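You operate a simulated robot arm through the tools that you are given. There is no shell and no other tool. Be economical: measure what you need, move in short steps, check, and stop when the job is done.

You are at the controls of a simulated two-armed robot. One attempt, no reset.

JOB
Pour the yellow cup of tea and carry the tray to the red stool.
Fine: carry with both hands and set the tray in the middle of the seat; saucer and cup go on the tray, the cup on the white saucer; tea to about the line; the brown jug goes back. Set down upright: brown jug.

Only the result counts: the job must be done as asked and must still hold three seconds after the hand-in. Knocking over, shifting, dropping, spilling or breaking anything else fails it.

ROBOT AND FRAMES
Two 7-joint arms with two-finger parallel grippers on one trunk, on a base that drives. Base frame: it is fixed to the floor where the robot stands at the start and does not move with it; the origin is under the middle of the robot, x ahead of it, y to its left, z up. Readings come in m, rad, newtons and seconds.
The left shoulder is at the start at [0.07, 0.163, 1.145], the right one opposite. With the tool pointing down near the work surface each hand reaches from about 0.38 to 0.88 m from the robot's upright axis, wherever it stands, measured 20 degrees to its own side. Places, roughly: brown jug (18x12x12 cm) [0.8, 0.2, 0.8]; red stool seat [0.8, -0.6, 0.4]; saucer white [0.9, -0.2, 0.8]; tray [0.7, 0, 0.8]. Payload 3.43 kg a hand.
The TCP of each hand is the grasp point between the finger pads, 0.034 m short of the fingertips. In the tool frame z runs along the fingers and y along their closing line. The gripper opens to 0.128 m. The fingers are 0.024 m wide and 0.012 m thick; the gripper's body (0.048 by 0.13 m) begins 0.096 m behind the TCP.
Orientation is that of the tool frame in the base frame, as a unit quaternion [x, y, z, w]. With the fingers straight down and closing along the base's y, the tool's x points along the base's -x, its y along +y and its z along -z.

CONTROLS
- The arms move only by the tool arm_command. It takes "left_rows", "right_rows" or both (then of equal length, played together; a hand with none holds still); each is a list of rows, each a list of 7 numbers: the shift along the base's x, y, z in m, then the turn, a rotation vector about the base's x, y, z in rad, then the finger opening in m, from 0 to 0.128. In form: [[dx, dy, dz, ax, ay, az, claw], ...]. A call has 1 to 8 rows; each row is the pose to reach, as a shift and turn from the pose commanded when the call began. Each row takes 0.2 s and may step no farther than 0.05 m and 0.15 rad from the row before; otherwise, or with a gripper value out of range, the whole call is refused. A pose out of reach is approached as far as the arm can. The call stops where the force on the tool passes 40 N (or 10 N more than at its start, if that is more) or the arm is blocked; 0.2 s more then pass. Each finger travels about 0.153 m/s and halts on what it meets, pressing with about 34 N; the grip force reading is that of the motor and also rises with nothing between the fingers. The clock runs only during rows and for 0.2 s after the last one: add rows that repeat a pose to give the fingers time. It gives the time, the measured TCP pose, the force on the tool (base axes), the opening and the grip force at its end, in the units of the frame above (readings bear some noise), with the torque about the TCP (base axes, N m) and any sound that the robot's microphone picked up, and new pictures: "pictures" is both (left out), scene, wrist or none (wrist: the cameras of the hands that moved).
- Cameras (640 x 400 px; columns grow to the right, rows downward): "scene" is now at [0.134, -0.0074, 1.3659]; the picture's right is [-0.11, -0.99, 0.00], its down [-0.63, 0.07, -0.77] and it looks along [0.77, -0.08, -0.63] (base axes); focal length 284 px, centre (320, 200). "left" rides on the left gripper at [0.076, 0.011, -0.16] in its tool frame; the picture's right is [-0.15, 0.99, 0.00], its down [-0.88, -0.13, -0.46] and it looks along [-0.45, -0.07, 0.89] (tool axes); focal length 234 px, centre (320, 200). "right" rides on the right gripper at [0.076, -0.011, -0.16] in its tool frame; the picture's right is [0.15, 0.99, 0.00], its down [-0.88, 0.13, -0.46] and it looks along [-0.45, 0.07, 0.89] (tool axes); focal length 234 px, centre (320, 200). There is no depth. A picture from a camera that has moved, and an enlarged one, comes with that camera's place and axes in the base frame and with its lens.
- lift_body(by): slides the trunk up (or, below 0, down) by that many m; the arms and the scene camera ride with it, the base frame stays. It gives what a move gives, with no picture.
- base_move(legs): drives the robot by 1 to 6 legs, each [ahead, left, turn to the left] in m, m and rad, along the robot's own axes; the way and the turn of a leg run together, so that a leg with both is an arc; at most 1.5 m and 3.142 rad a leg. The arms and the cameras ride along, it lands a little off, and it stops where it bumps. It gives what a move gives, and a new picture of the scene camera.
- pan_tilt(pan, tilt): turns the head with the scene camera to pan (to the left, within 1.501 rad either way) and tilt (down, from -0.506 to 1.204), counted from straight ahead of the robot. It gives what a move gives, and a new picture of the scene camera.
- enlarge(camera, box): a new picture of the part [left, top, right, bottom] of that camera's present view, enlarged. The clock stands still meanwhile.
- sign_off(): hands the job in; it is judged then, once.

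Work in short steps. Places have to be worked out from the pictures, the camera data and where the tool is seen: move nearer, look again, correct. Check each grasp and each placing, and mend what went wrong. You have 120 turns and 260 pictures in all, those below and enlarged ones among them. Open the grippers and draw the arms clear of the work before you hand the job in, unless the task says otherwise; then end with one line.

The tools are called after ">>>" as name(argument=value, ...) on one line, values as JSON. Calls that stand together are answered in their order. arm_command: Moves the arms, as the interface text tells. Its arguments: {"type":"object","properties":{"left_rows":{"type":"array"},"right_rows":{"type":"array"},"pictures":{"type":"string","enum":["both","scene","wrist","none"]}},"required":[]} The other tools are called the same way: lift_body (by) slides the trunk up or down; base_move (legs) drives the base; pan_tilt (pan, tilt) turns the head that bears the scene camera; enlarge (camera, box) takes an enlarged picture of a part of a camera's view; sign_off () hands the job in.

At the start:

```text
time_s: 0.0
left_tool_pos: [0.5713, 0.1922, 1.1264]
left_tool_rot: [-0.001, 1.0, 0.0, 0.0]
left_force: [-0.9, -0.9, -0.6]
left_ft_torque: [0.01, -0.03, 0.01]
left_width: 0.1281
left_finger_force: 0.2
right_tool_pos: [0.5203, -0.3008, 1.1294]
right_tool_rot: [0.0, 1.0, 0.0, 0.0]
right_force: [-0.1, -0.2, 0.1]
right_ft_torque: [0.02, 0.01, -0.02]
right_width: 0.1282
right_finger_force: 0.1
trunk travel left (down, up): [-0.625, 0.315]
robot x, y, heading: [-0.0017, -0.0005, -0.001]
head pan, tilt: [-0.108, 0.686]
```

scene: 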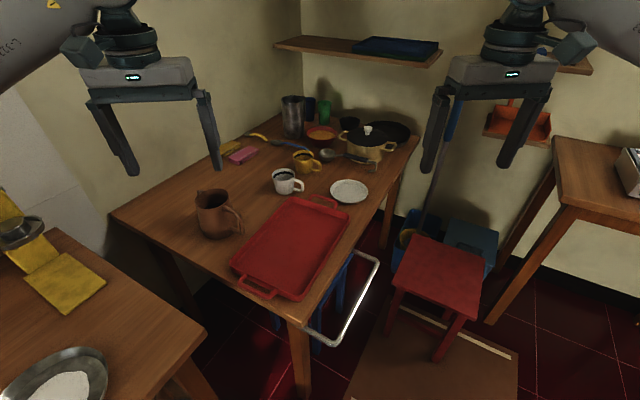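
right: 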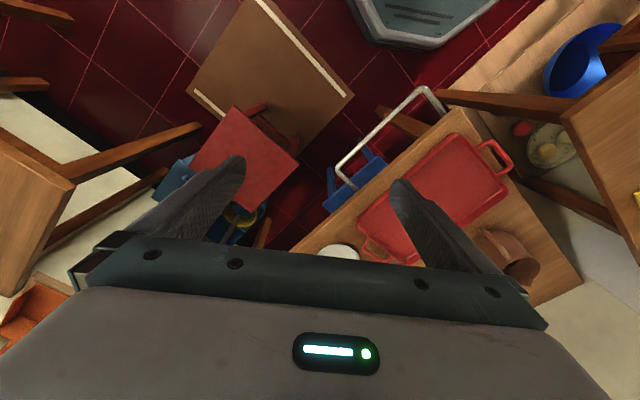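
left: 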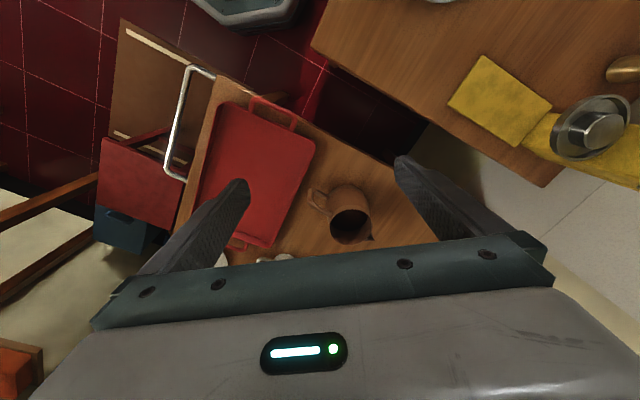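

I start by taking a closer look at the items on the table.

>>> enlarge(camera="scene", box=[180, 90, 420, 240])

>>> enlarge(camera="scene", box=[180, 180, 500, 380])

```text
2.67 times, centred on (300, 165) of scene
camera zoom: at [0.134, -0.0074, 1.3659], right [-0.11, -0.99, 0.0], down [-0.63, 0.07, -0.77], along [0.77, -0.08, -0.63], focal length 757 px, centre (373, 293)
```

zoom: 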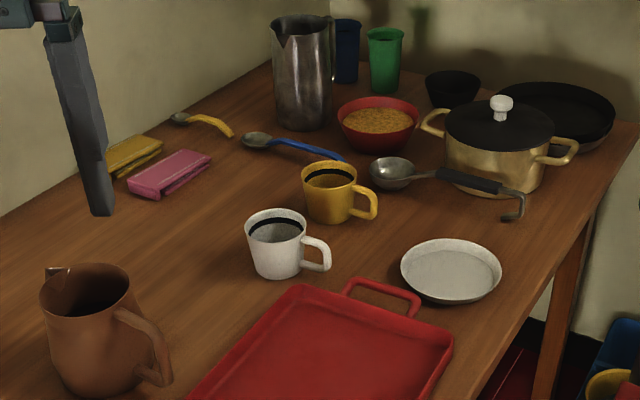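

```text
2.00 times, centred on (340, 280) of scene
camera zoom: at [0.134, -0.0074, 1.3659], right [-0.11, -0.99, 0.0], down [-0.63, 0.07, -0.77], along [0.77, -0.08, -0.63], focal length 568 px, centre (280, 40)
```

zoom: 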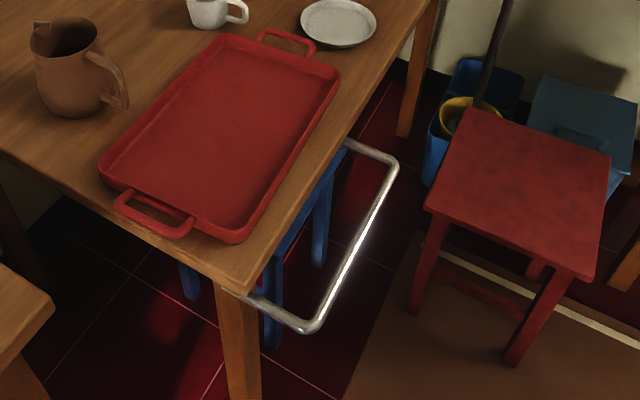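

I plan to stand off the right long side of the table, so I check the floor there first.

>>> pan_tilt(pan=-0.6, tilt=0.95)

```text
time_s: 0.9
left_tool_pos: [0.5704, 0.1913, 1.1255]
left_tool_rot: [0.0, 1.0, 0.0, 0.0]
left_force: [0.3, -0.7, 0.4]
left_ft_torque: [0.0, -0.01, 0.01]
left_width: 0.1281
left_finger_force: 0.1
right_tool_pos: [0.5208, -0.3007, 1.1294]
right_tool_rot: [0.0, 1.0, 0.0, 0.0]
right_force: [-0.2, 0.1, 0.7]
right_ft_torque: [0.01, 0.01, 0.04]
right_width: 0.1279
right_finger_force: 0.1
trunk travel left (down, up): [-0.625, 0.315]
robot x, y, heading: [-0.0003, -0.0002, 0.004]
head pan, tilt: [-0.6, 0.949]
camera scene: at [0.1091, -0.0393, 1.345], right [-0.56, -0.83, 0.0], down [-0.67, 0.46, -0.58], along [0.48, -0.33, -0.81], focal length 284 px, centre (320, 200)
```

scene: 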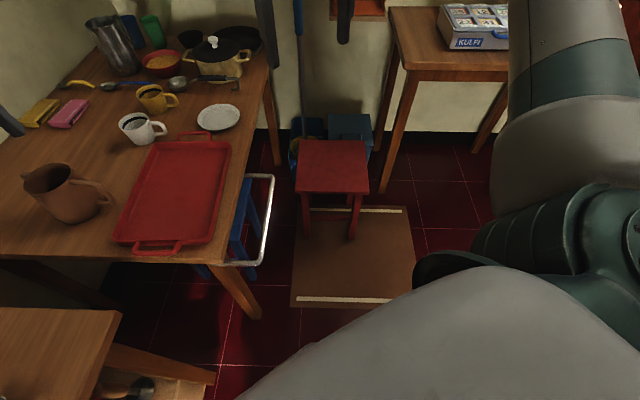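

The floor to the right is free apart from the rug and stool. I drive to about (0.28, -0.38) and face the tray's long side at roughly 45°.

>>> base_move(legs=[[0, -0.38, 0], [0.2, 0, 0], [0, 0, 0.785]])

>>> pan_tilt(pan=0, tilt=0.8)

```text
time_s: 6.6
left_tool_pos: [0.466, 0.1491, 1.1264]
left_tool_rot: [-0.382, 0.924, 0.0, 0.0]
left_force: [-0.5, 0.4, 0.4]
left_ft_torque: [0.03, 0.02, -0.01]
left_width: 0.1277
left_finger_force: 0.0
right_tool_pos: [0.7778, -0.2329, 1.1291]
right_tool_rot: [-0.383, 0.924, 0.001, 0.0]
right_force: [-0.2, -0.3, 0.4]
right_ft_torque: [0.01, 0.0, -0.01]
right_width: 0.1278
right_finger_force: 0.1
trunk travel left (down, up): [-0.625, 0.315]
robot x, y, heading: [0.1939, -0.3861, 0.783]
head pan, tilt: [-0.6, 0.949]
camera scene: at [0.3023, -0.3371, 1.345], right [0.18, -0.98, 0.0], down [-0.8, -0.15, -0.58], along [0.57, 0.11, -0.81], focal length 284 px, centre (320, 200)
```

scene: 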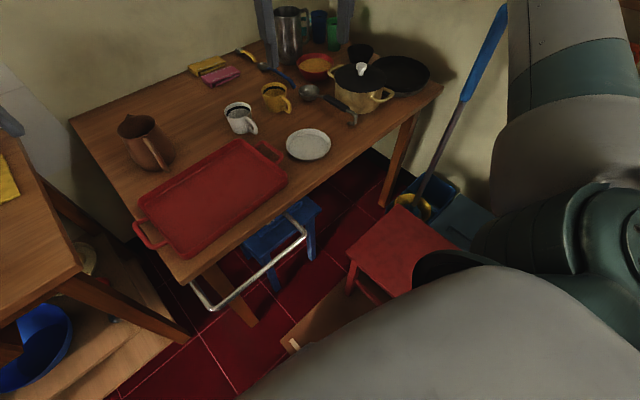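

```text
time_s: 7.6
left_tool_pos: [0.4657, 0.15, 1.1249]
left_tool_rot: [-0.382, 0.924, -0.001, 0.0]
left_force: [0.2, 0.0, -0.4]
left_ft_torque: [0.0, 0.03, 0.04]
left_width: 0.128
left_finger_force: 0.0
right_tool_pos: [0.7774, -0.2335, 1.1293]
right_tool_rot: [-0.381, 0.924, 0.0, 0.0]
right_force: [0.4, 0.1, 0.6]
right_ft_torque: [-0.01, -0.01, 0.0]
right_width: 0.1279
right_finger_force: 0.1
trunk travel left (down, up): [-0.625, 0.315]
robot x, y, heading: [0.1969, -0.3885, 0.788]
head pan, tilt: [0.0, 0.799]
camera scene: at [0.2881, -0.2936, 1.3565], right [0.7, -0.71, 0.0], down [-0.51, -0.51, -0.7], along [0.49, 0.49, -0.72], focal length 284 px, centre (320, 200)
```

scene: 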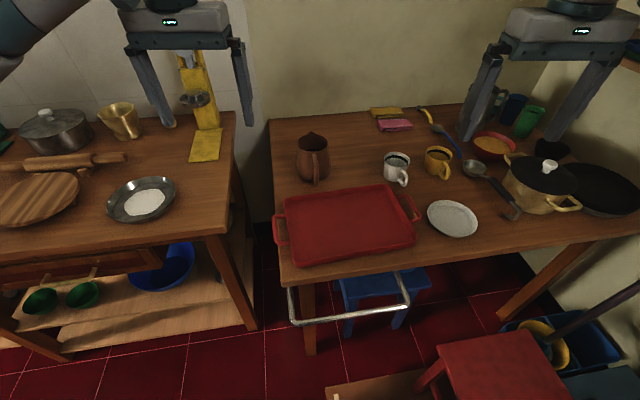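

Good view. I enlarge it to pin down positions and details.

>>> enlarge(camera="scene", box=[260, 100, 500, 250])

>>> enlarge(camera="scene", box=[260, 170, 440, 283])

```text
2.67 times, centred on (380, 175) of scene
camera zoom: at [0.2881, -0.2936, 1.3565], right [0.7, -0.71, 0.0], down [-0.51, -0.51, -0.7], along [0.49, 0.49, -0.72], focal length 757 px, centre (160, 267)
```

zoom: 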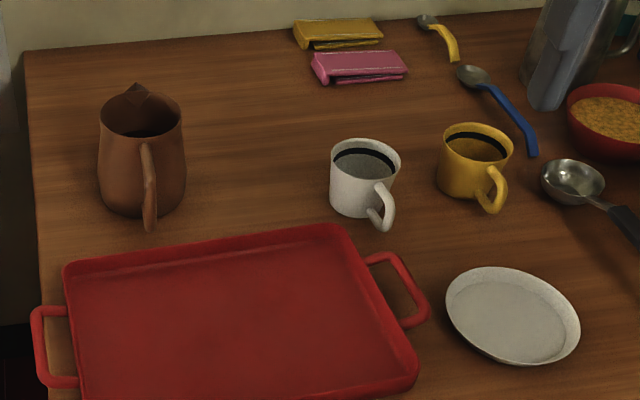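

```text
3.54 times, centred on (350, 226) of scene
camera zoom: at [0.2881, -0.2936, 1.3565], right [0.7, -0.71, 0.0], down [-0.51, -0.51, -0.7], along [0.49, 0.49, -0.72], focal length 1005 px, centre (214, 106)
```

zoom: 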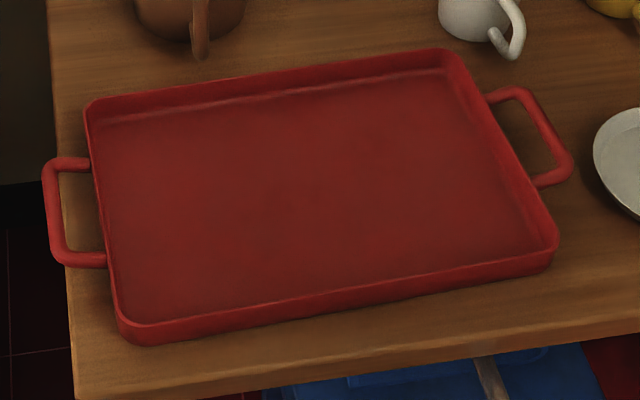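

I check my own footprint and the room below before closing in.

>>> pan_tilt(pan=-0.5, tilt=1.2)

```text
time_s: 8.5
left_tool_pos: [0.4661, 0.1504, 1.1245]
left_tool_rot: [-0.381, 0.924, 0.0, 0.0]
left_force: [0.9, 0.1, 0.2]
left_ft_torque: [-0.01, 0.0, 0.02]
left_width: 0.1282
left_finger_force: 0.1
right_tool_pos: [0.7778, -0.2335, 1.129]
right_tool_rot: [-0.382, 0.924, 0.0, 0.0]
right_force: [-0.6, -0.2, -0.9]
right_ft_torque: [0.02, 0.01, 0.01]
right_width: 0.1279
right_finger_force: 0.1
trunk travel left (down, up): [-0.625, 0.315]
robot x, y, heading: [0.1946, -0.3908, 0.786]
head pan, tilt: [-0.499, 1.201]
camera scene: at [0.2846, -0.3347, 1.3289], right [0.28, -0.96, 0.0], down [-0.89, -0.26, -0.36], along [0.35, 0.1, -0.93], focal length 284 px, centre (320, 200)
```

scene: 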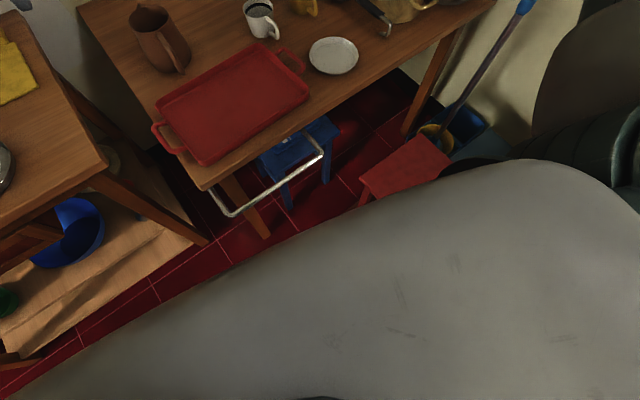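

The footprint is hidden by the chest; I move modestly: 0.06 ahead, 0.10 right.

>>> base_move(legs=[[0.06, -0.1, 0]])

>>> pan_tilt(pan=0, tilt=0.8)

```text
time_s: 9.8
left_tool_pos: [0.5793, 0.1217, 1.1259]
left_tool_rot: [-0.383, 0.924, 0.001, 0.0]
left_force: [-0.3, 0.3, 1.0]
left_ft_torque: [0.0, -0.01, 0.02]
left_width: 0.128
left_finger_force: 0.1
right_tool_pos: [0.8906, -0.261, 1.1293]
right_tool_rot: [-0.382, 0.924, 0.0, 0.0]
right_force: [-0.2, 0.0, -0.4]
right_ft_torque: [-0.03, -0.03, 0.0]
right_width: 0.128
right_finger_force: 0.0
trunk travel left (down, up): [-0.625, 0.315]
robot x, y, heading: [0.3061, -0.4184, 0.786]
head pan, tilt: [-0.499, 1.201]
camera scene: at [0.3981, -0.3629, 1.3289], right [0.28, -0.96, 0.0], down [-0.89, -0.26, -0.36], along [0.35, 0.1, -0.93], focal length 284 px, centre (320, 200)
```

scene: 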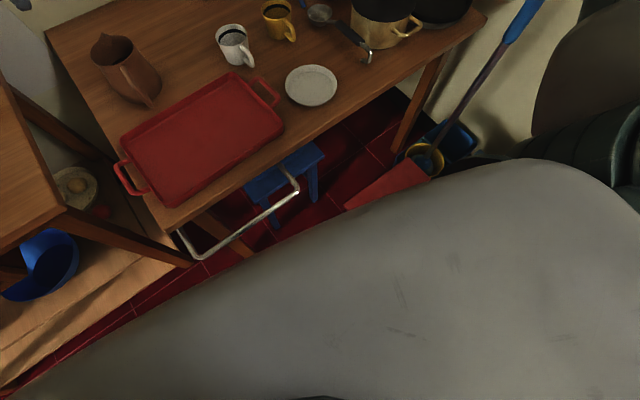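

```text
time_s: 10.7
left_tool_pos: [0.5788, 0.1228, 1.126]
left_tool_rot: [-0.382, 0.924, 0.0, 0.0]
left_force: [-0.3, 0.3, 0.2]
left_ft_torque: [0.02, -0.01, 0.0]
left_width: 0.128
left_finger_force: 0.1
right_tool_pos: [0.8915, -0.2622, 1.1277]
right_tool_rot: [-0.382, 0.924, 0.0, 0.0]
right_force: [0.5, 0.0, 0.2]
right_ft_torque: [-0.03, 0.0, 0.01]
right_width: 0.1282
right_finger_force: 0.1
trunk travel left (down, up): [-0.625, 0.315]
robot x, y, heading: [0.3093, -0.4155, 0.785]
head pan, tilt: [0.0, 0.799]
camera scene: at [0.4014, -0.3217, 1.3565], right [0.71, -0.71, 0.0], down [-0.51, -0.51, -0.7], along [0.49, 0.49, -0.72], focal length 284 px, centre (320, 200)
```

scene: 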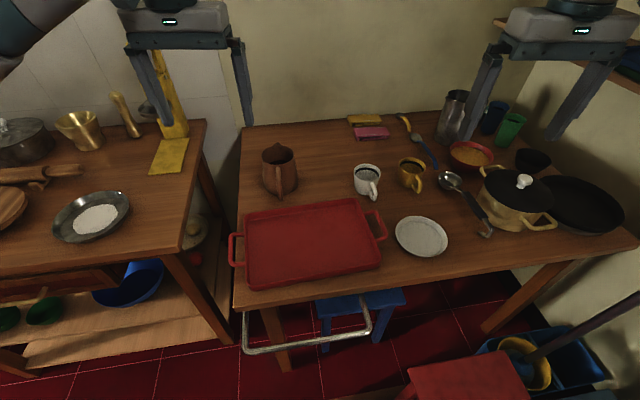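

I bring the right hand above the saucer's right-hand rim (about (0.946, -0.237)) at z≈0.93 and look with the wrist camera.

>>> arm_command(right_rows=[[0.015, 0.007, -0.04, 0, 0, 0, 0.1], [0.03, 0.014, -0.08, 0, 0, 0, 0.07], [0.045, 0.02, -0.12, 0, 0, 0, 0.06], [0.055, 0.025, -0.16, 0, 0, 0, 0.06], [0.055, 0.025, -0.198, 0, 0, 0, 0.06]])

```text
time_s: 11.9
left_tool_pos: [0.5793, 0.1215, 1.1262]
left_tool_rot: [-0.383, 0.924, 0.0, 0.0]
left_force: [0.0, -0.1, -0.6]
left_ft_torque: [0.0, -0.04, -0.02]
left_width: 0.1281
left_finger_force: 0.0
right_tool_pos: [0.9464, -0.235, 0.9298]
right_tool_rot: [-0.382, 0.924, 0.0, 0.0]
right_force: [-0.1, 0.0, 0.1]
right_ft_torque: [-0.03, -0.02, 0.03]
right_width: 0.0599
right_finger_force: 0.1
trunk travel left (down, up): [-0.625, 0.315]
robot x, y, heading: [0.3116, -0.4189, 0.779]
head pan, tilt: [0.0, 0.799]
camera scene: at [0.4023, -0.322, 1.3566], right [0.71, -0.71, 0.0], down [-0.51, -0.51, -0.7], along [0.49, 0.49, -0.72], focal length 284 px, centre (320, 200)
camera right: at [0.9015, -0.2955, 1.0893], right [-0.8, 0.6, 0.0], down [0.53, 0.71, 0.46], along [0.27, 0.37, -0.89], focal length 234 px, centre (320, 200)
```

scene: 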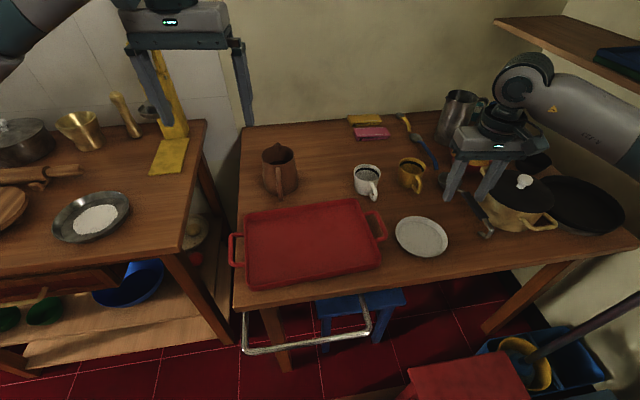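
right: 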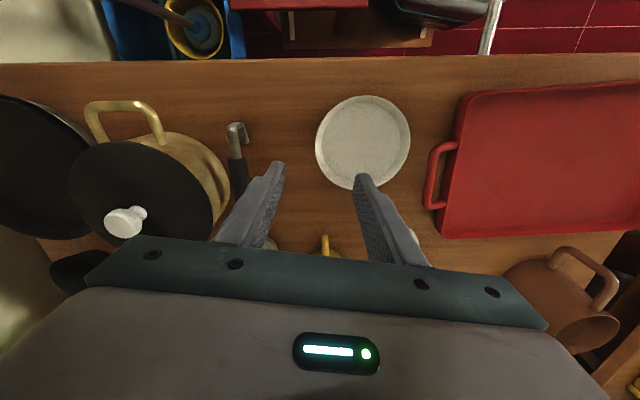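

The saucer centre comes out near (0.900,-0.195), in line with the plan. I lower toward the rim to see closer.

>>> arm_command(right_rows=[[0, 0, -0.04, 0, 0, 0, 0.06], [0, 0, -0.08, 0, 0, 0, 0.05], [0, 0, -0.11, 0, 0, 0, 0.05]])

>>> enlarge(camera="right", box=[220, 60, 460, 260])

>>> enlarge(camera="scene", box=[360, 160, 520, 260])

```text
time_s: 12.7
left_tool_pos: [0.5791, 0.1224, 1.1252]
left_tool_rot: [-0.383, 0.924, 0.0, 0.0]
left_force: [0.0, -0.5, 0.1]
left_ft_torque: [-0.01, 0.0, 0.02]
left_width: 0.1278
left_finger_force: 0.0
right_tool_pos: [0.9458, -0.2355, 0.8207]
right_tool_rot: [-0.382, 0.924, 0.0, 0.0]
right_force: [0.8, -0.1, 0.0]
right_ft_torque: [0.01, 0.01, 0.02]
right_width: 0.0498
right_finger_force: 0.1
trunk travel left (down, up): [-0.625, 0.315]
robot x, y, heading: [0.3093, -0.4161, 0.781]
head pan, tilt: [0.0, 0.799]
camera scene: at [0.4022, -0.3215, 1.3565], right [0.71, -0.71, 0.0], down [-0.51, -0.51, -0.7], along [0.49, 0.49, -0.72], focal length 284 px, centre (320, 200)
camera right: at [0.9, -0.2969, 0.9803], right [-0.8, 0.6, 0.0], down [0.53, 0.71, 0.46], along [0.27, 0.37, -0.89], focal length 234 px, centre (320, 200)
```

scene: 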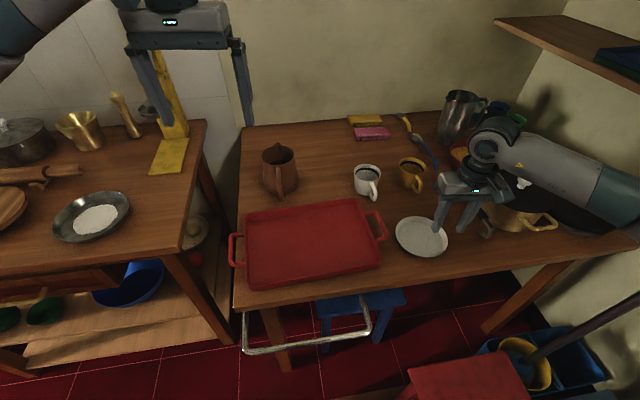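
right: 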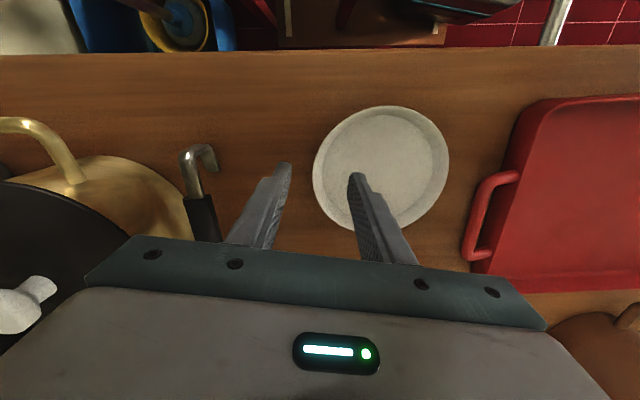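

```text
2.00 times, centred on (340, 160) of right
camera zoom: at [0.9, -0.2969, 0.9803], right [-0.8, 0.6, 0.0], down [0.53, 0.71, 0.46], along [0.27, 0.37, -0.89], focal length 468 px, centre (280, 280)
```

zoom: 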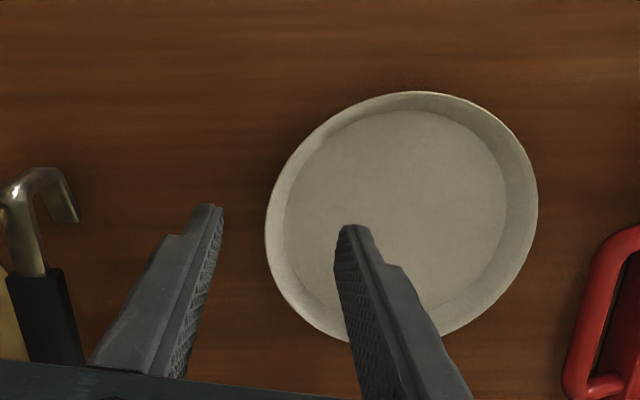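

```text
4.00 times, centred on (440, 210) of scene
camera zoom: at [0.4022, -0.3215, 1.3565], right [0.71, -0.71, 0.0], down [-0.51, -0.51, -0.7], along [0.49, 0.49, -0.72], focal length 1136 px, centre (-160, 160)
```

zoom: 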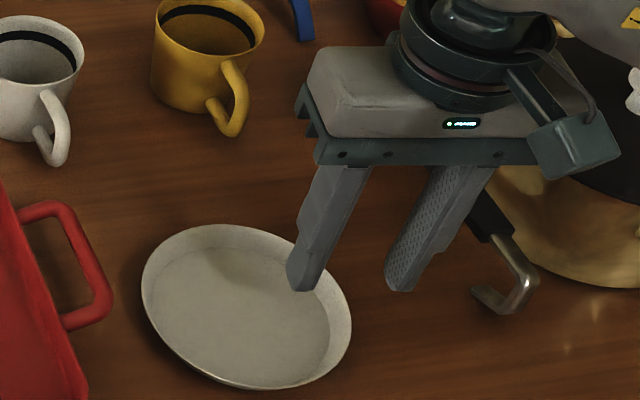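

The saucer rim is at z≈0.764. I centre the grip on the wall and go down so that the tips reach just above its floor.

>>> arm_command(right_rows=[[-0.004, -0.005, -0.02, 0, 0, 0, 0.05], [-0.004, -0.005, -0.033, 0, 0, 0, 0.05], [-0.004, -0.005, -0.033, 0, 0, 0, 0.05]], pictures="wrist")

>>> enlarge(camera="scene", box=[380, 180, 500, 260])

```text
time_s: 13.5
left_tool_pos: [0.5785, 0.1207, 1.1254]
left_tool_rot: [-0.382, 0.924, 0.001, 0.0]
left_force: [-1.1, 0.4, -1.3]
left_ft_torque: [-0.01, 0.0, 0.02]
left_width: 0.128
left_finger_force: 0.2
right_tool_pos: [0.9428, -0.2396, 0.7883]
right_tool_rot: [-0.382, 0.924, 0.001, 0.0]
right_force: [0.7, 0.5, 4.2]
right_ft_torque: [0.05, 0.1, -0.03]
right_width: 0.0498
right_finger_force: 0.1
trunk travel left (down, up): [-0.625, 0.315]
robot x, y, heading: [0.309, -0.4172, 0.783]
head pan, tilt: [0.0, 0.799]
camera right: at [0.8972, -0.302, 0.9475], right [-0.8, 0.6, 0.0], down [0.53, 0.71, 0.46], along [0.27, 0.37, -0.89], focal length 234 px, centre (320, 200)
```

right: 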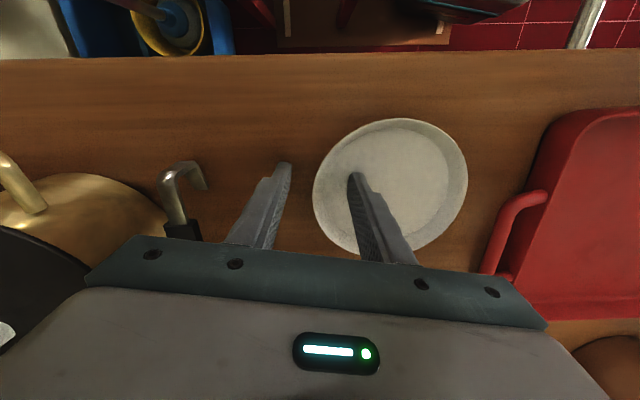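

```text
5.00 times, centred on (440, 220) of scene
camera zoom: at [0.4015, -0.3218, 1.3567], right [0.71, -0.71, 0.0], down [-0.51, -0.51, -0.7], along [0.49, 0.49, -0.72], focal length 1420 px, centre (-280, 100)
```

zoom: 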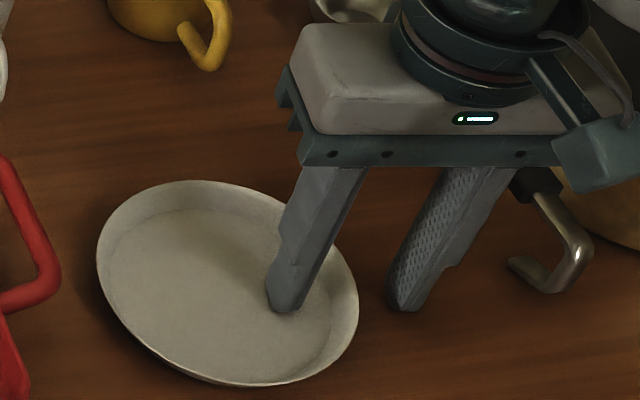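

The tip just touches the saucer floor (tip z≈0.754). I raise 3 mm and close on the rim.

>>> arm_command(right_rows=[[0, 0, 0.003, 0, 0, 0, 0.05], [0, 0, 0.003, 0, 0, 0, 0.02], [0, 0, 0.003, 0, 0, 0, 0.0], [0, 0, 0.003, 0, 0, 0, 0.0], [0, 0, 0.003, 0, 0, 0, 0.0]], pictures="wrist")

>>> enlarge(camera="scene", box=[380, 180, 500, 260])

```text
time_s: 14.7
left_tool_pos: [0.5783, 0.122, 1.1261]
left_tool_rot: [-0.383, 0.924, 0.0, 0.001]
left_force: [0.3, 0.6, -0.6]
left_ft_torque: [-0.02, 0.0, -0.01]
left_width: 0.1282
left_finger_force: 0.1
right_tool_pos: [0.9433, -0.241, 0.7927]
right_tool_rot: [-0.383, 0.924, 0.0, 0.001]
right_force: [1.9, 3.3, 10.0]
right_ft_torque: [0.13, 0.59, -0.2]
right_width: 0.0111
right_finger_force: 34.3
trunk travel left (down, up): [-0.625, 0.315]
robot x, y, heading: [0.3109, -0.4148, 0.785]
head pan, tilt: [0.0, 0.799]
camera right: at [0.8969, -0.3021, 0.9515], right [-0.8, 0.6, 0.0], down [0.53, 0.71, 0.46], along [0.27, 0.37, -0.89], focal length 234 px, centre (320, 200)
```

right: 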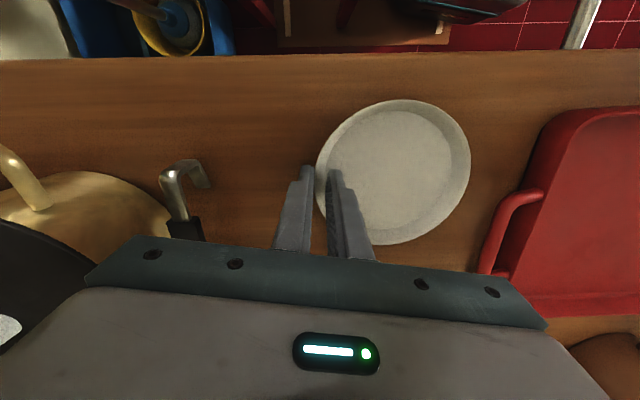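

```text
5.00 times, centred on (440, 220) of scene
camera zoom: at [0.4011, -0.3215, 1.3567], right [0.71, -0.71, 0.0], down [-0.51, -0.51, -0.7], along [0.49, 0.49, -0.72], focal length 1420 px, centre (-280, 100)
```

zoom: 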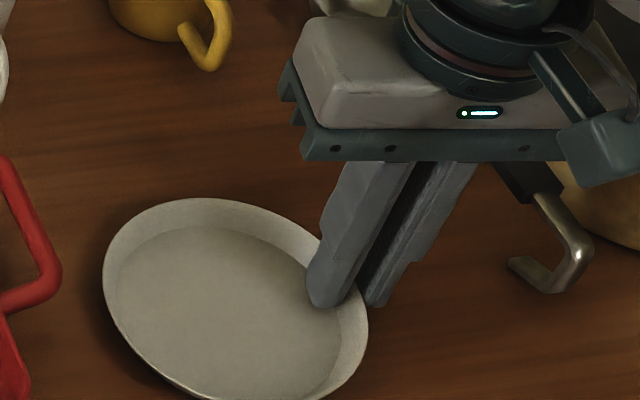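

Grip holds on the rim. I lift 6 cm and check the saucer's attitude.

>>> arm_command(right_rows=[[0, 0, 0.02, 0, 0, 0, 0.0], [0, 0, 0.04, 0, 0, 0, 0.0], [0, 0, 0.07, 0, 0, 0, 0.0]], pictures="wrist")

>>> enlarge(camera="scene", box=[380, 160, 500, 240])

```text
time_s: 15.5
left_tool_pos: [0.5786, 0.1228, 1.1265]
left_tool_rot: [-0.383, 0.924, 0.0, 0.0]
left_force: [0.6, 0.6, -1.0]
left_ft_torque: [-0.01, 0.01, 0.02]
left_width: 0.1281
left_finger_force: 0.1
right_tool_pos: [0.9422, -0.2404, 0.8621]
right_tool_rot: [-0.382, 0.924, 0.0, 0.0]
right_force: [-0.2, 0.0, -1.0]
right_ft_torque: [0.0, -0.06, -0.03]
right_width: 0.0021
right_finger_force: 34.2
trunk travel left (down, up): [-0.625, 0.315]
robot x, y, heading: [0.3096, -0.4179, 0.781]
head pan, tilt: [0.0, 0.799]
camera right: at [0.8966, -0.3017, 1.0216], right [-0.8, 0.6, 0.0], down [0.53, 0.71, 0.46], along [0.27, 0.36, -0.89], focal length 234 px, centre (320, 200)
```

right: 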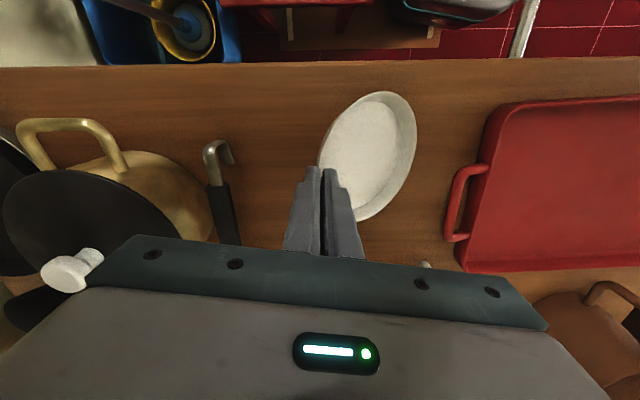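

```text
5.00 times, centred on (440, 200) of scene
camera zoom: at [0.4017, -0.3216, 1.3564], right [0.71, -0.71, 0.0], down [-0.51, -0.51, -0.7], along [0.49, 0.49, -0.72], focal length 1420 px, centre (-280, 200)
```

zoom: 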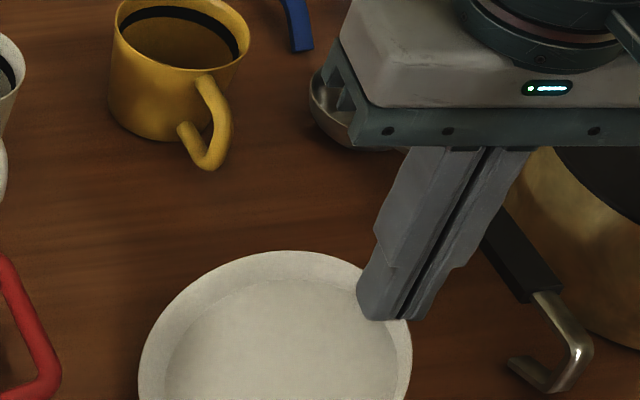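

The saucer is firmly held, but hangs about 30° low on its left. I raise and tilt the hand about the forward axis to level it.

>>> arm_command(right_rows=[[0, 0, 0.03, 0.1, 0.1, 0, 0], [0, 0, 0.06, 0.2, 0.2, 0, 0], [0, 0, 0.09, 0.3, 0.3, 0, 0], [0, 0, 0.1, 0.39, 0.39, 0, 0], [0, 0, 0.1, 0.39, 0.39, 0, 0]])

>>> enlarge(camera="scene", box=[360, 120, 540, 240])

```text
time_s: 16.7
left_tool_pos: [0.5787, 0.1231, 1.1251]
left_tool_rot: [-0.382, 0.924, 0.0, 0.0]
left_force: [-0.6, -0.8, -0.2]
left_ft_torque: [0.01, -0.01, 0.0]
left_width: 0.1281
left_finger_force: 0.0
right_tool_pos: [0.9425, -0.2391, 0.9613]
right_tool_rot: [-0.367, 0.889, 0.252, -0.105]
right_force: [-0.5, 0.6, -1.8]
right_ft_torque: [-0.08, -0.08, 0.0]
right_width: 0.0021
right_finger_force: 34.2
trunk travel left (down, up): [-0.625, 0.315]
robot x, y, heading: [0.3097, -0.4175, 0.789]
head pan, tilt: [0.0, 0.799]
camera scene: at [0.4018, -0.3211, 1.3565], right [0.71, -0.71, 0.0], down [-0.51, -0.51, -0.7], along [0.49, 0.49, -0.72], focal length 284 px, centre (320, 200)
camera right: at [0.9549, -0.3594, 1.0913], right [-0.7, 0.49, 0.52], down [0.71, 0.53, 0.46], along [-0.05, 0.69, -0.72], focal length 234 px, centre (320, 200)
```

scene: 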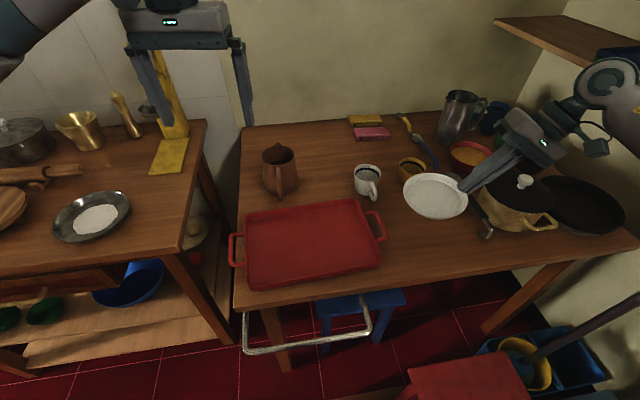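
right: 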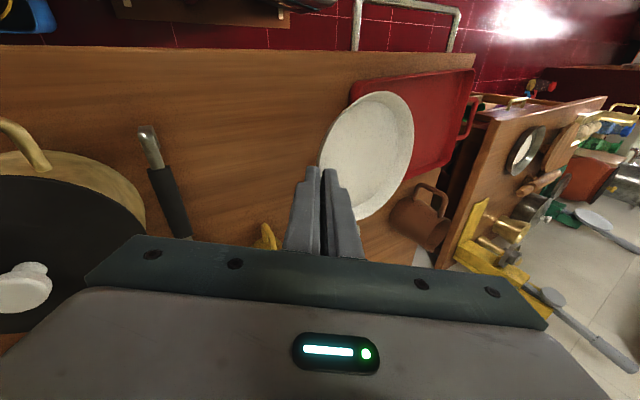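

```text
3.33 times, centred on (450, 180) of scene
camera zoom: at [0.4018, -0.3211, 1.3565], right [0.71, -0.71, 0.0], down [-0.51, -0.51, -0.7], along [0.49, 0.49, -0.72], focal length 947 px, centre (-113, 267)
```

zoom: 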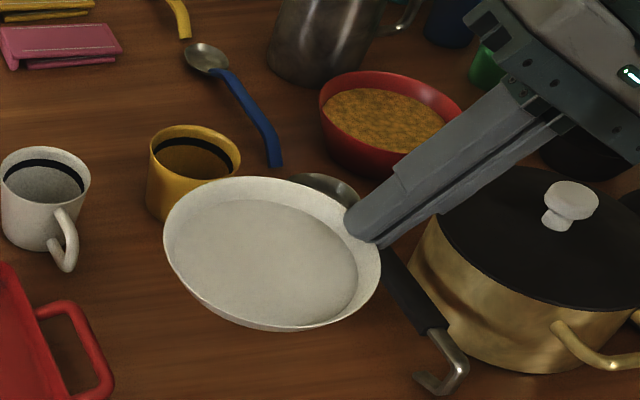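

Now it looks about level. I carry it over the tray's middle at this height.

>>> arm_command(right_rows=[[-0.028, 0.034, 0, 0, 0, 0, 0], [-0.057, 0.067, 0, 0, 0, 0, 0], [-0.085, 0.1, 0, 0, 0, 0, 0], [-0.114, 0.135, 0, 0, 0, 0, 0], [-0.142, 0.168, 0, 0, 0, 0, 0], [-0.171, 0.202, 0, 0, 0, 0, 0], [-0.171, 0.202, -0.04, 0, 0, 0, 0], [-0.171, 0.202, -0.08, 0, 0, 0, 0]])

>>> enlarge(camera="scene", box=[220, 160, 400, 280])

```text
time_s: 18.5
left_tool_pos: [0.5795, 0.1231, 1.1251]
left_tool_rot: [-0.383, 0.924, -0.001, 0.0]
left_force: [0.3, 0.0, 0.1]
left_ft_torque: [-0.01, -0.01, 0.01]
left_width: 0.1278
left_finger_force: 0.2
right_tool_pos: [0.7716, -0.0378, 0.881]
right_tool_rot: [-0.368, 0.889, 0.251, -0.104]
right_force: [0.5, 0.5, -1.1]
right_ft_torque: [-0.07, -0.06, -0.01]
right_width: 0.0021
right_finger_force: 33.9
trunk travel left (down, up): [-0.625, 0.315]
robot x, y, heading: [0.313, -0.4132, 0.788]
head pan, tilt: [0.0, 0.799]
camera scene: at [0.4022, -0.3211, 1.3565], right [0.71, -0.71, 0.0], down [-0.51, -0.51, -0.7], along [0.49, 0.49, -0.72], focal length 284 px, centre (320, 200)
camera right: at [0.7835, -0.1581, 1.011], right [-0.7, 0.49, 0.52], down [0.71, 0.53, 0.46], along [-0.05, 0.69, -0.72], focal length 234 px, centre (320, 200)
```

scene: 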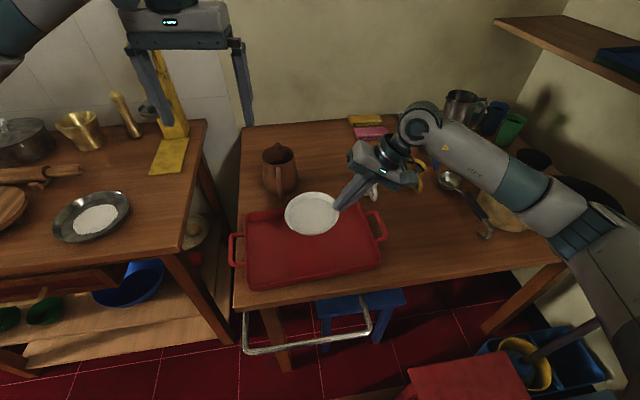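
right: 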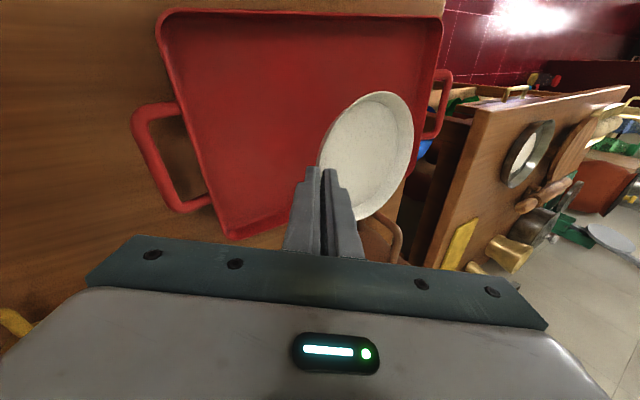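

```text
3.33 times, centred on (310, 220) of scene
camera zoom: at [0.4022, -0.3211, 1.3565], right [0.71, -0.71, 0.0], down [-0.51, -0.51, -0.7], along [0.49, 0.49, -0.72], focal length 947 px, centre (353, 133)
```

zoom: 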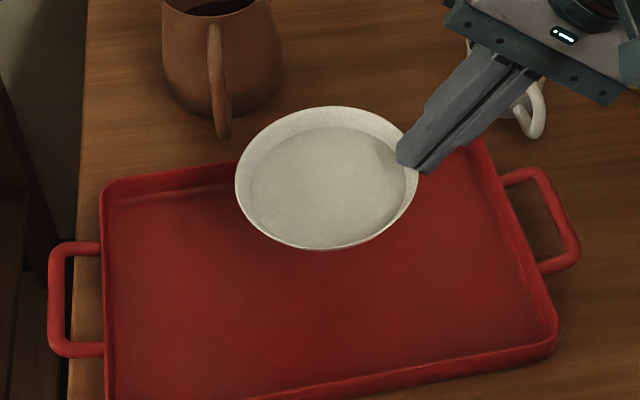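

Saucer is at (0.696, 0.0), right over the tray's middle. I lower it by 5.5 cm in small rows.

>>> arm_command(right_rows=[[-0.004, 0.002, -0.025, 0, 0, 0, 0], [-0.006, 0.003, -0.045, 0, 0, 0, 0], [-0.006, 0.003, -0.055, 0, 0, 0, 0]], pictures="none")

>>> enlarge(camera="scene", box=[250, 180, 400, 280])

>>> enlarge(camera="right", box=[220, 60, 460, 260])

```text
time_s: 19.3
left_tool_pos: [0.5795, 0.1219, 1.1258]
left_tool_rot: [-0.383, 0.924, -0.001, 0.0]
left_force: [-0.1, 0.5, 0.4]
left_ft_torque: [-0.02, 0.01, -0.02]
left_width: 0.1279
left_finger_force: 0.1
right_tool_pos: [0.7659, -0.0364, 0.8244]
right_tool_rot: [-0.368, 0.889, 0.252, -0.104]
right_force: [-1.1, 0.5, -0.8]
right_ft_torque: [-0.06, -0.07, 0.0]
right_width: 0.0019
right_finger_force: 34.1
trunk travel left (down, up): [-0.625, 0.315]
robot x, y, heading: [0.3098, -0.4145, 0.785]
head pan, tilt: [0.0, 0.799]
```

```text
4.00 times, centred on (325, 230) of scene
camera zoom: at [0.4021, -0.3216, 1.3565], right [0.71, -0.71, 0.0], down [-0.51, -0.51, -0.7], along [0.49, 0.49, -0.72], focal length 1136 px, centre (300, 80)
```

zoom: 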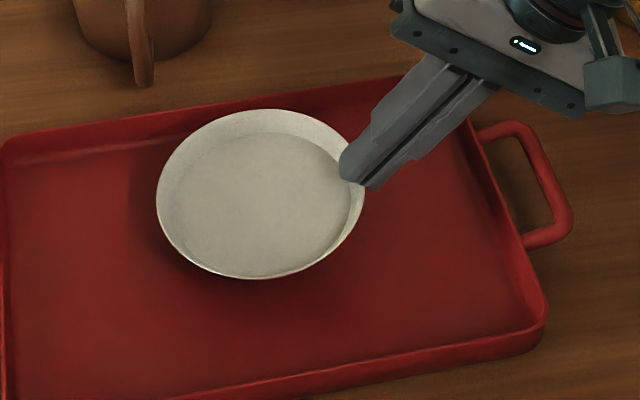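

```text
2.00 times, centred on (340, 160) of right
camera zoom: at [0.7778, -0.1558, 0.9555], right [-0.7, 0.49, 0.52], down [0.71, 0.53, 0.46], along [-0.05, 0.69, -0.72], focal length 468 px, centre (280, 280)
```

zoom: 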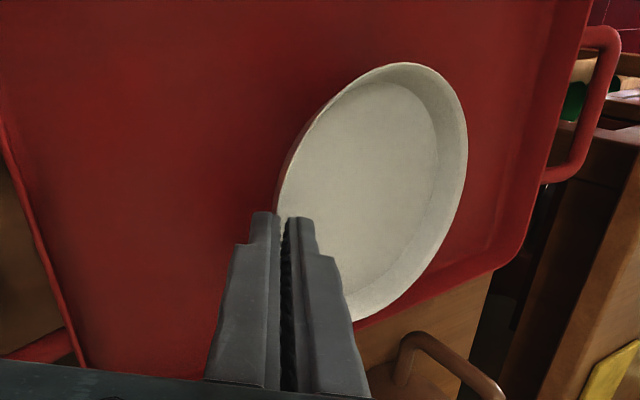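

Still ~2 cm above the tray floor. I shift it slightly toward me and lower until contact.

>>> arm_command(right_rows=[[-0.005, -0.012, -0.01, 0, 0, 0, 0], [-0.005, -0.012, -0.015, 0, 0, 0, 0], [-0.005, -0.012, -0.02, 0, 0, 0, 0]], pictures="none")

>>> enlarge(camera="scene", box=[250, 180, 400, 280])

```text
time_s: 20.1
left_tool_pos: [0.5793, 0.1212, 1.1259]
left_tool_rot: [-0.383, 0.924, 0.0, 0.0]
left_force: [0.2, -0.3, 0.4]
left_ft_torque: [0.02, -0.02, 0.01]
left_width: 0.128
left_finger_force: 0.1
right_tool_pos: [0.761, -0.0473, 0.8073]
right_tool_rot: [-0.368, 0.889, 0.251, -0.104]
right_force: [0.1, 0.4, -1.1]
right_ft_torque: [-0.04, -0.04, -0.02]
right_width: 0.0021
right_finger_force: 33.9
trunk travel left (down, up): [-0.625, 0.315]
robot x, y, heading: [0.3118, -0.4194, 0.783]
head pan, tilt: [0.0, 0.799]
```

```text
4.00 times, centred on (325, 230) of scene
camera zoom: at [0.402, -0.3217, 1.3565], right [0.71, -0.71, 0.0], down [-0.51, -0.51, -0.7], along [0.49, 0.49, -0.72], focal length 1136 px, centre (300, 80)
```

zoom: 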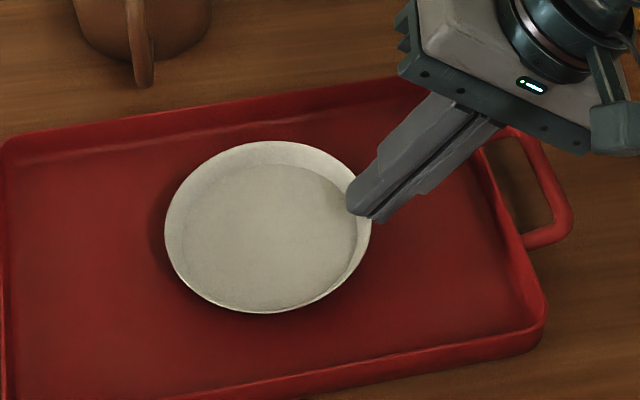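

Nearly down; I lower a few millimetres more, watching the force.

>>> arm_command(right_rows=[[0, 0, -0.004, 0, 0, 0, 0], [0, 0, -0.007, 0, 0, 0, 0], [0, 0, -0.01, 0, 0, 0, 0]], pictures="none")

```text
time_s: 20.9
left_tool_pos: [0.5785, 0.1208, 1.1267]
left_tool_rot: [-0.383, 0.924, 0.0, 0.0]
left_force: [0.3, -0.7, 0.5]
left_ft_torque: [-0.02, 0.01, 0.03]
left_width: 0.1279
left_finger_force: 0.1
right_tool_pos: [0.7613, -0.0487, 0.7965]
right_tool_rot: [-0.368, 0.889, 0.253, -0.103]
right_force: [1.5, -1.6, 10.2]
right_ft_torque: [-0.21, 0.52, 0.17]
right_width: 0.0021
right_finger_force: 34.2
trunk travel left (down, up): [-0.625, 0.315]
robot x, y, heading: [0.3064, -0.4141, 0.781]
head pan, tilt: [0.0, 0.799]
```

Saucer is down (10 N). I ease up 2 mm, open slightly and withdraw along the finger axis.

>>> arm_command(right_rows=[[0, 0, 0.002, 0, 0, 0, 0.004], [0.0, 0.0, 0.004, 0, 0, 0, 0.012], [0.001, -0.001, 0.006, 0, 0, 0, 0.016], [0.0074, -0.0074, 0.022, 0, 0, 0, 0.018], [0.018, -0.018, 0.045, 0, 0, 0, 0.02], [0.035, -0.035, 0.085, 0, 0, 0, 0.02]])

>>> enlarge(camera="scene", box=[220, 180, 400, 300])

```text
time_s: 22.3
left_tool_pos: [0.5788, 0.1219, 1.1257]
left_tool_rot: [-0.383, 0.924, -0.001, 0.0]
left_force: [-0.2, -1.1, -0.3]
left_ft_torque: [-0.01, -0.04, 0.0]
left_width: 0.1281
left_finger_force: 0.0
right_tool_pos: [0.7948, -0.084, 0.8809]
right_tool_rot: [-0.368, 0.889, 0.252, -0.104]
right_force: [0.1, 0.7, 0.4]
right_ft_torque: [-0.01, -0.01, -0.04]
right_width: 0.0198
right_finger_force: 0.1
trunk travel left (down, up): [-0.625, 0.315]
robot x, y, heading: [0.3126, -0.4182, 0.788]
head pan, tilt: [0.0, 0.799]
camera scene: at [0.4015, -0.3226, 1.3566], right [0.71, -0.71, 0.0], down [-0.51, -0.51, -0.7], along [0.49, 0.49, -0.72], focal length 284 px, centre (320, 200)
camera right: at [0.8067, -0.2037, 1.0111], right [-0.7, 0.49, 0.52], down [0.71, 0.53, 0.46], along [-0.05, 0.69, -0.72], focal length 234 px, centre (320, 200)
```

scene: 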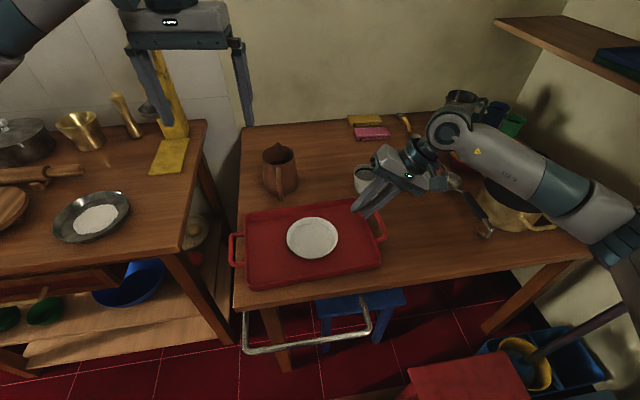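
right: 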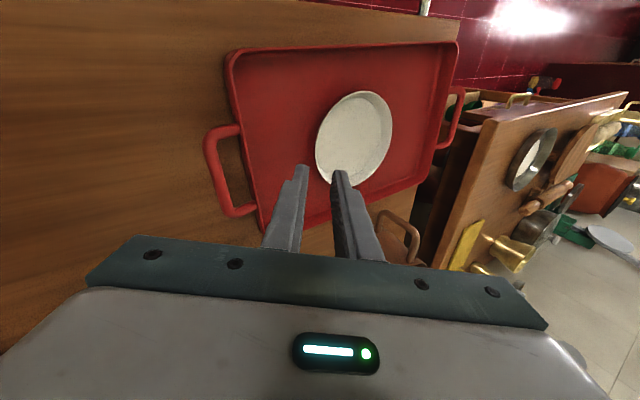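

```text
3.33 times, centred on (310, 240) of scene
camera zoom: at [0.4015, -0.3226, 1.3566], right [0.71, -0.71, 0.0], down [-0.51, -0.51, -0.7], along [0.49, 0.49, -0.72], focal length 947 px, centre (353, 67)
```

zoom: 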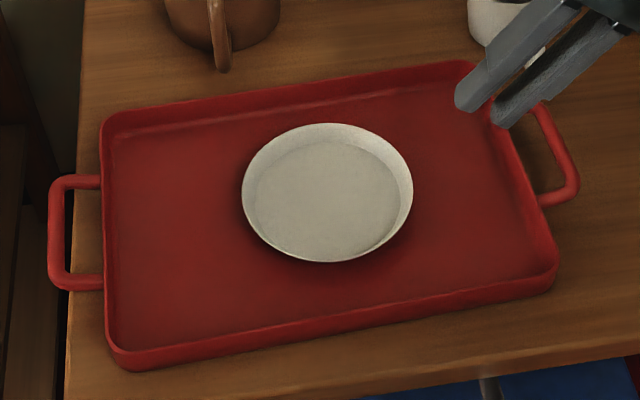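

Saucer sits flat in the tray middle. Now the hand goes back upright and toward the yellow cup.

>>> arm_command(right_rows=[[0.02, 0.0, 0.03, -0.1, -0.1, 0, 0.05], [0.05, 0.005, 0.06, -0.2, -0.2, 0, 0.09], [0.09, 0.01, 0.08, -0.3, -0.3, 0, 0.1], [0.135, 0.02, 0.08, -0.39, -0.39, 0, 0.1], [0.18, 0.03, 0.08, -0.39, -0.39, 0, 0.1], [0.22, 0.035, 0.08, -0.39, -0.39, 0, 0.1], [0.255, 0.041, 0.08, -0.39, -0.39, 0, 0.1], [0.275, 0.041, 0.06, -0.39, -0.39, 0, 0.1]])

>>> enlarge(camera="right", box=[200, 60, 520, 260])

```text
time_s: 24.1
left_tool_pos: [0.5791, 0.1229, 1.1255]
left_tool_rot: [-0.382, 0.924, 0.0, -0.001]
left_force: [1.0, -0.3, -0.6]
left_ft_torque: [0.01, 0.02, 0.01]
left_width: 0.1281
left_finger_force: 0.0
right_tool_pos: [1.0724, -0.0428, 0.9407]
right_tool_rot: [-0.382, 0.924, 0.001, 0.0]
right_force: [1.7, 0.0, -0.9]
right_ft_torque: [0.03, 0.06, 0.01]
right_width: 0.1
right_finger_force: 0.1
trunk travel left (down, up): [-0.625, 0.315]
robot x, y, heading: [0.3122, -0.4166, 0.781]
head pan, tilt: [0.0, 0.799]
camera scene: at [0.4027, -0.3214, 1.3565], right [0.71, -0.71, 0.0], down [-0.51, -0.51, -0.7], along [0.49, 0.49, -0.72], focal length 284 px, centre (320, 200)
camera right: at [1.0266, -0.104, 1.0998], right [-0.8, 0.6, 0.0], down [0.53, 0.71, 0.46], along [0.27, 0.37, -0.89], focal length 234 px, centre (320, 200)
```

scene: 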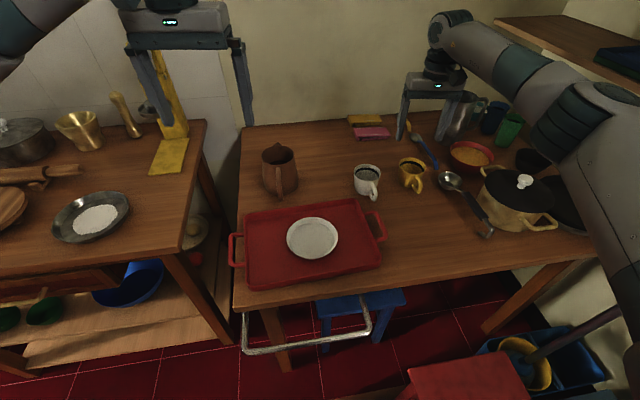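
right: 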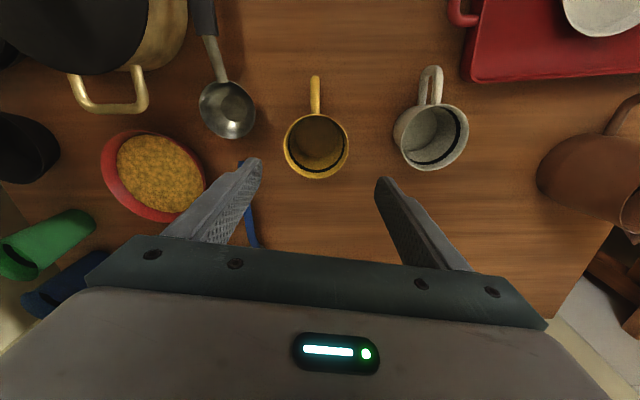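

```text
2.00 times, centred on (360, 160) of right
camera zoom: at [1.0266, -0.104, 1.0998], right [-0.8, 0.6, 0.0], down [0.53, 0.71, 0.46], along [0.27, 0.37, -0.89], focal length 468 px, centre (240, 280)
```

zoom: 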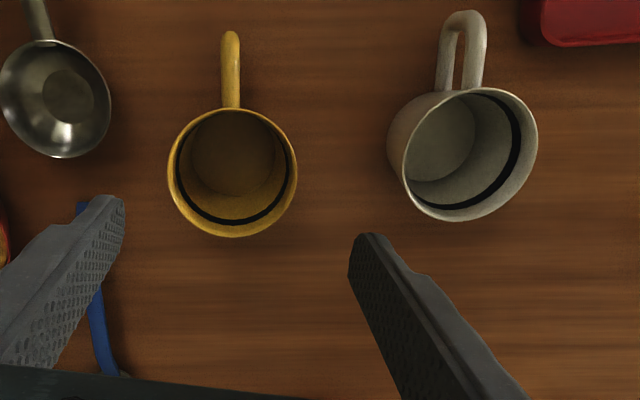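

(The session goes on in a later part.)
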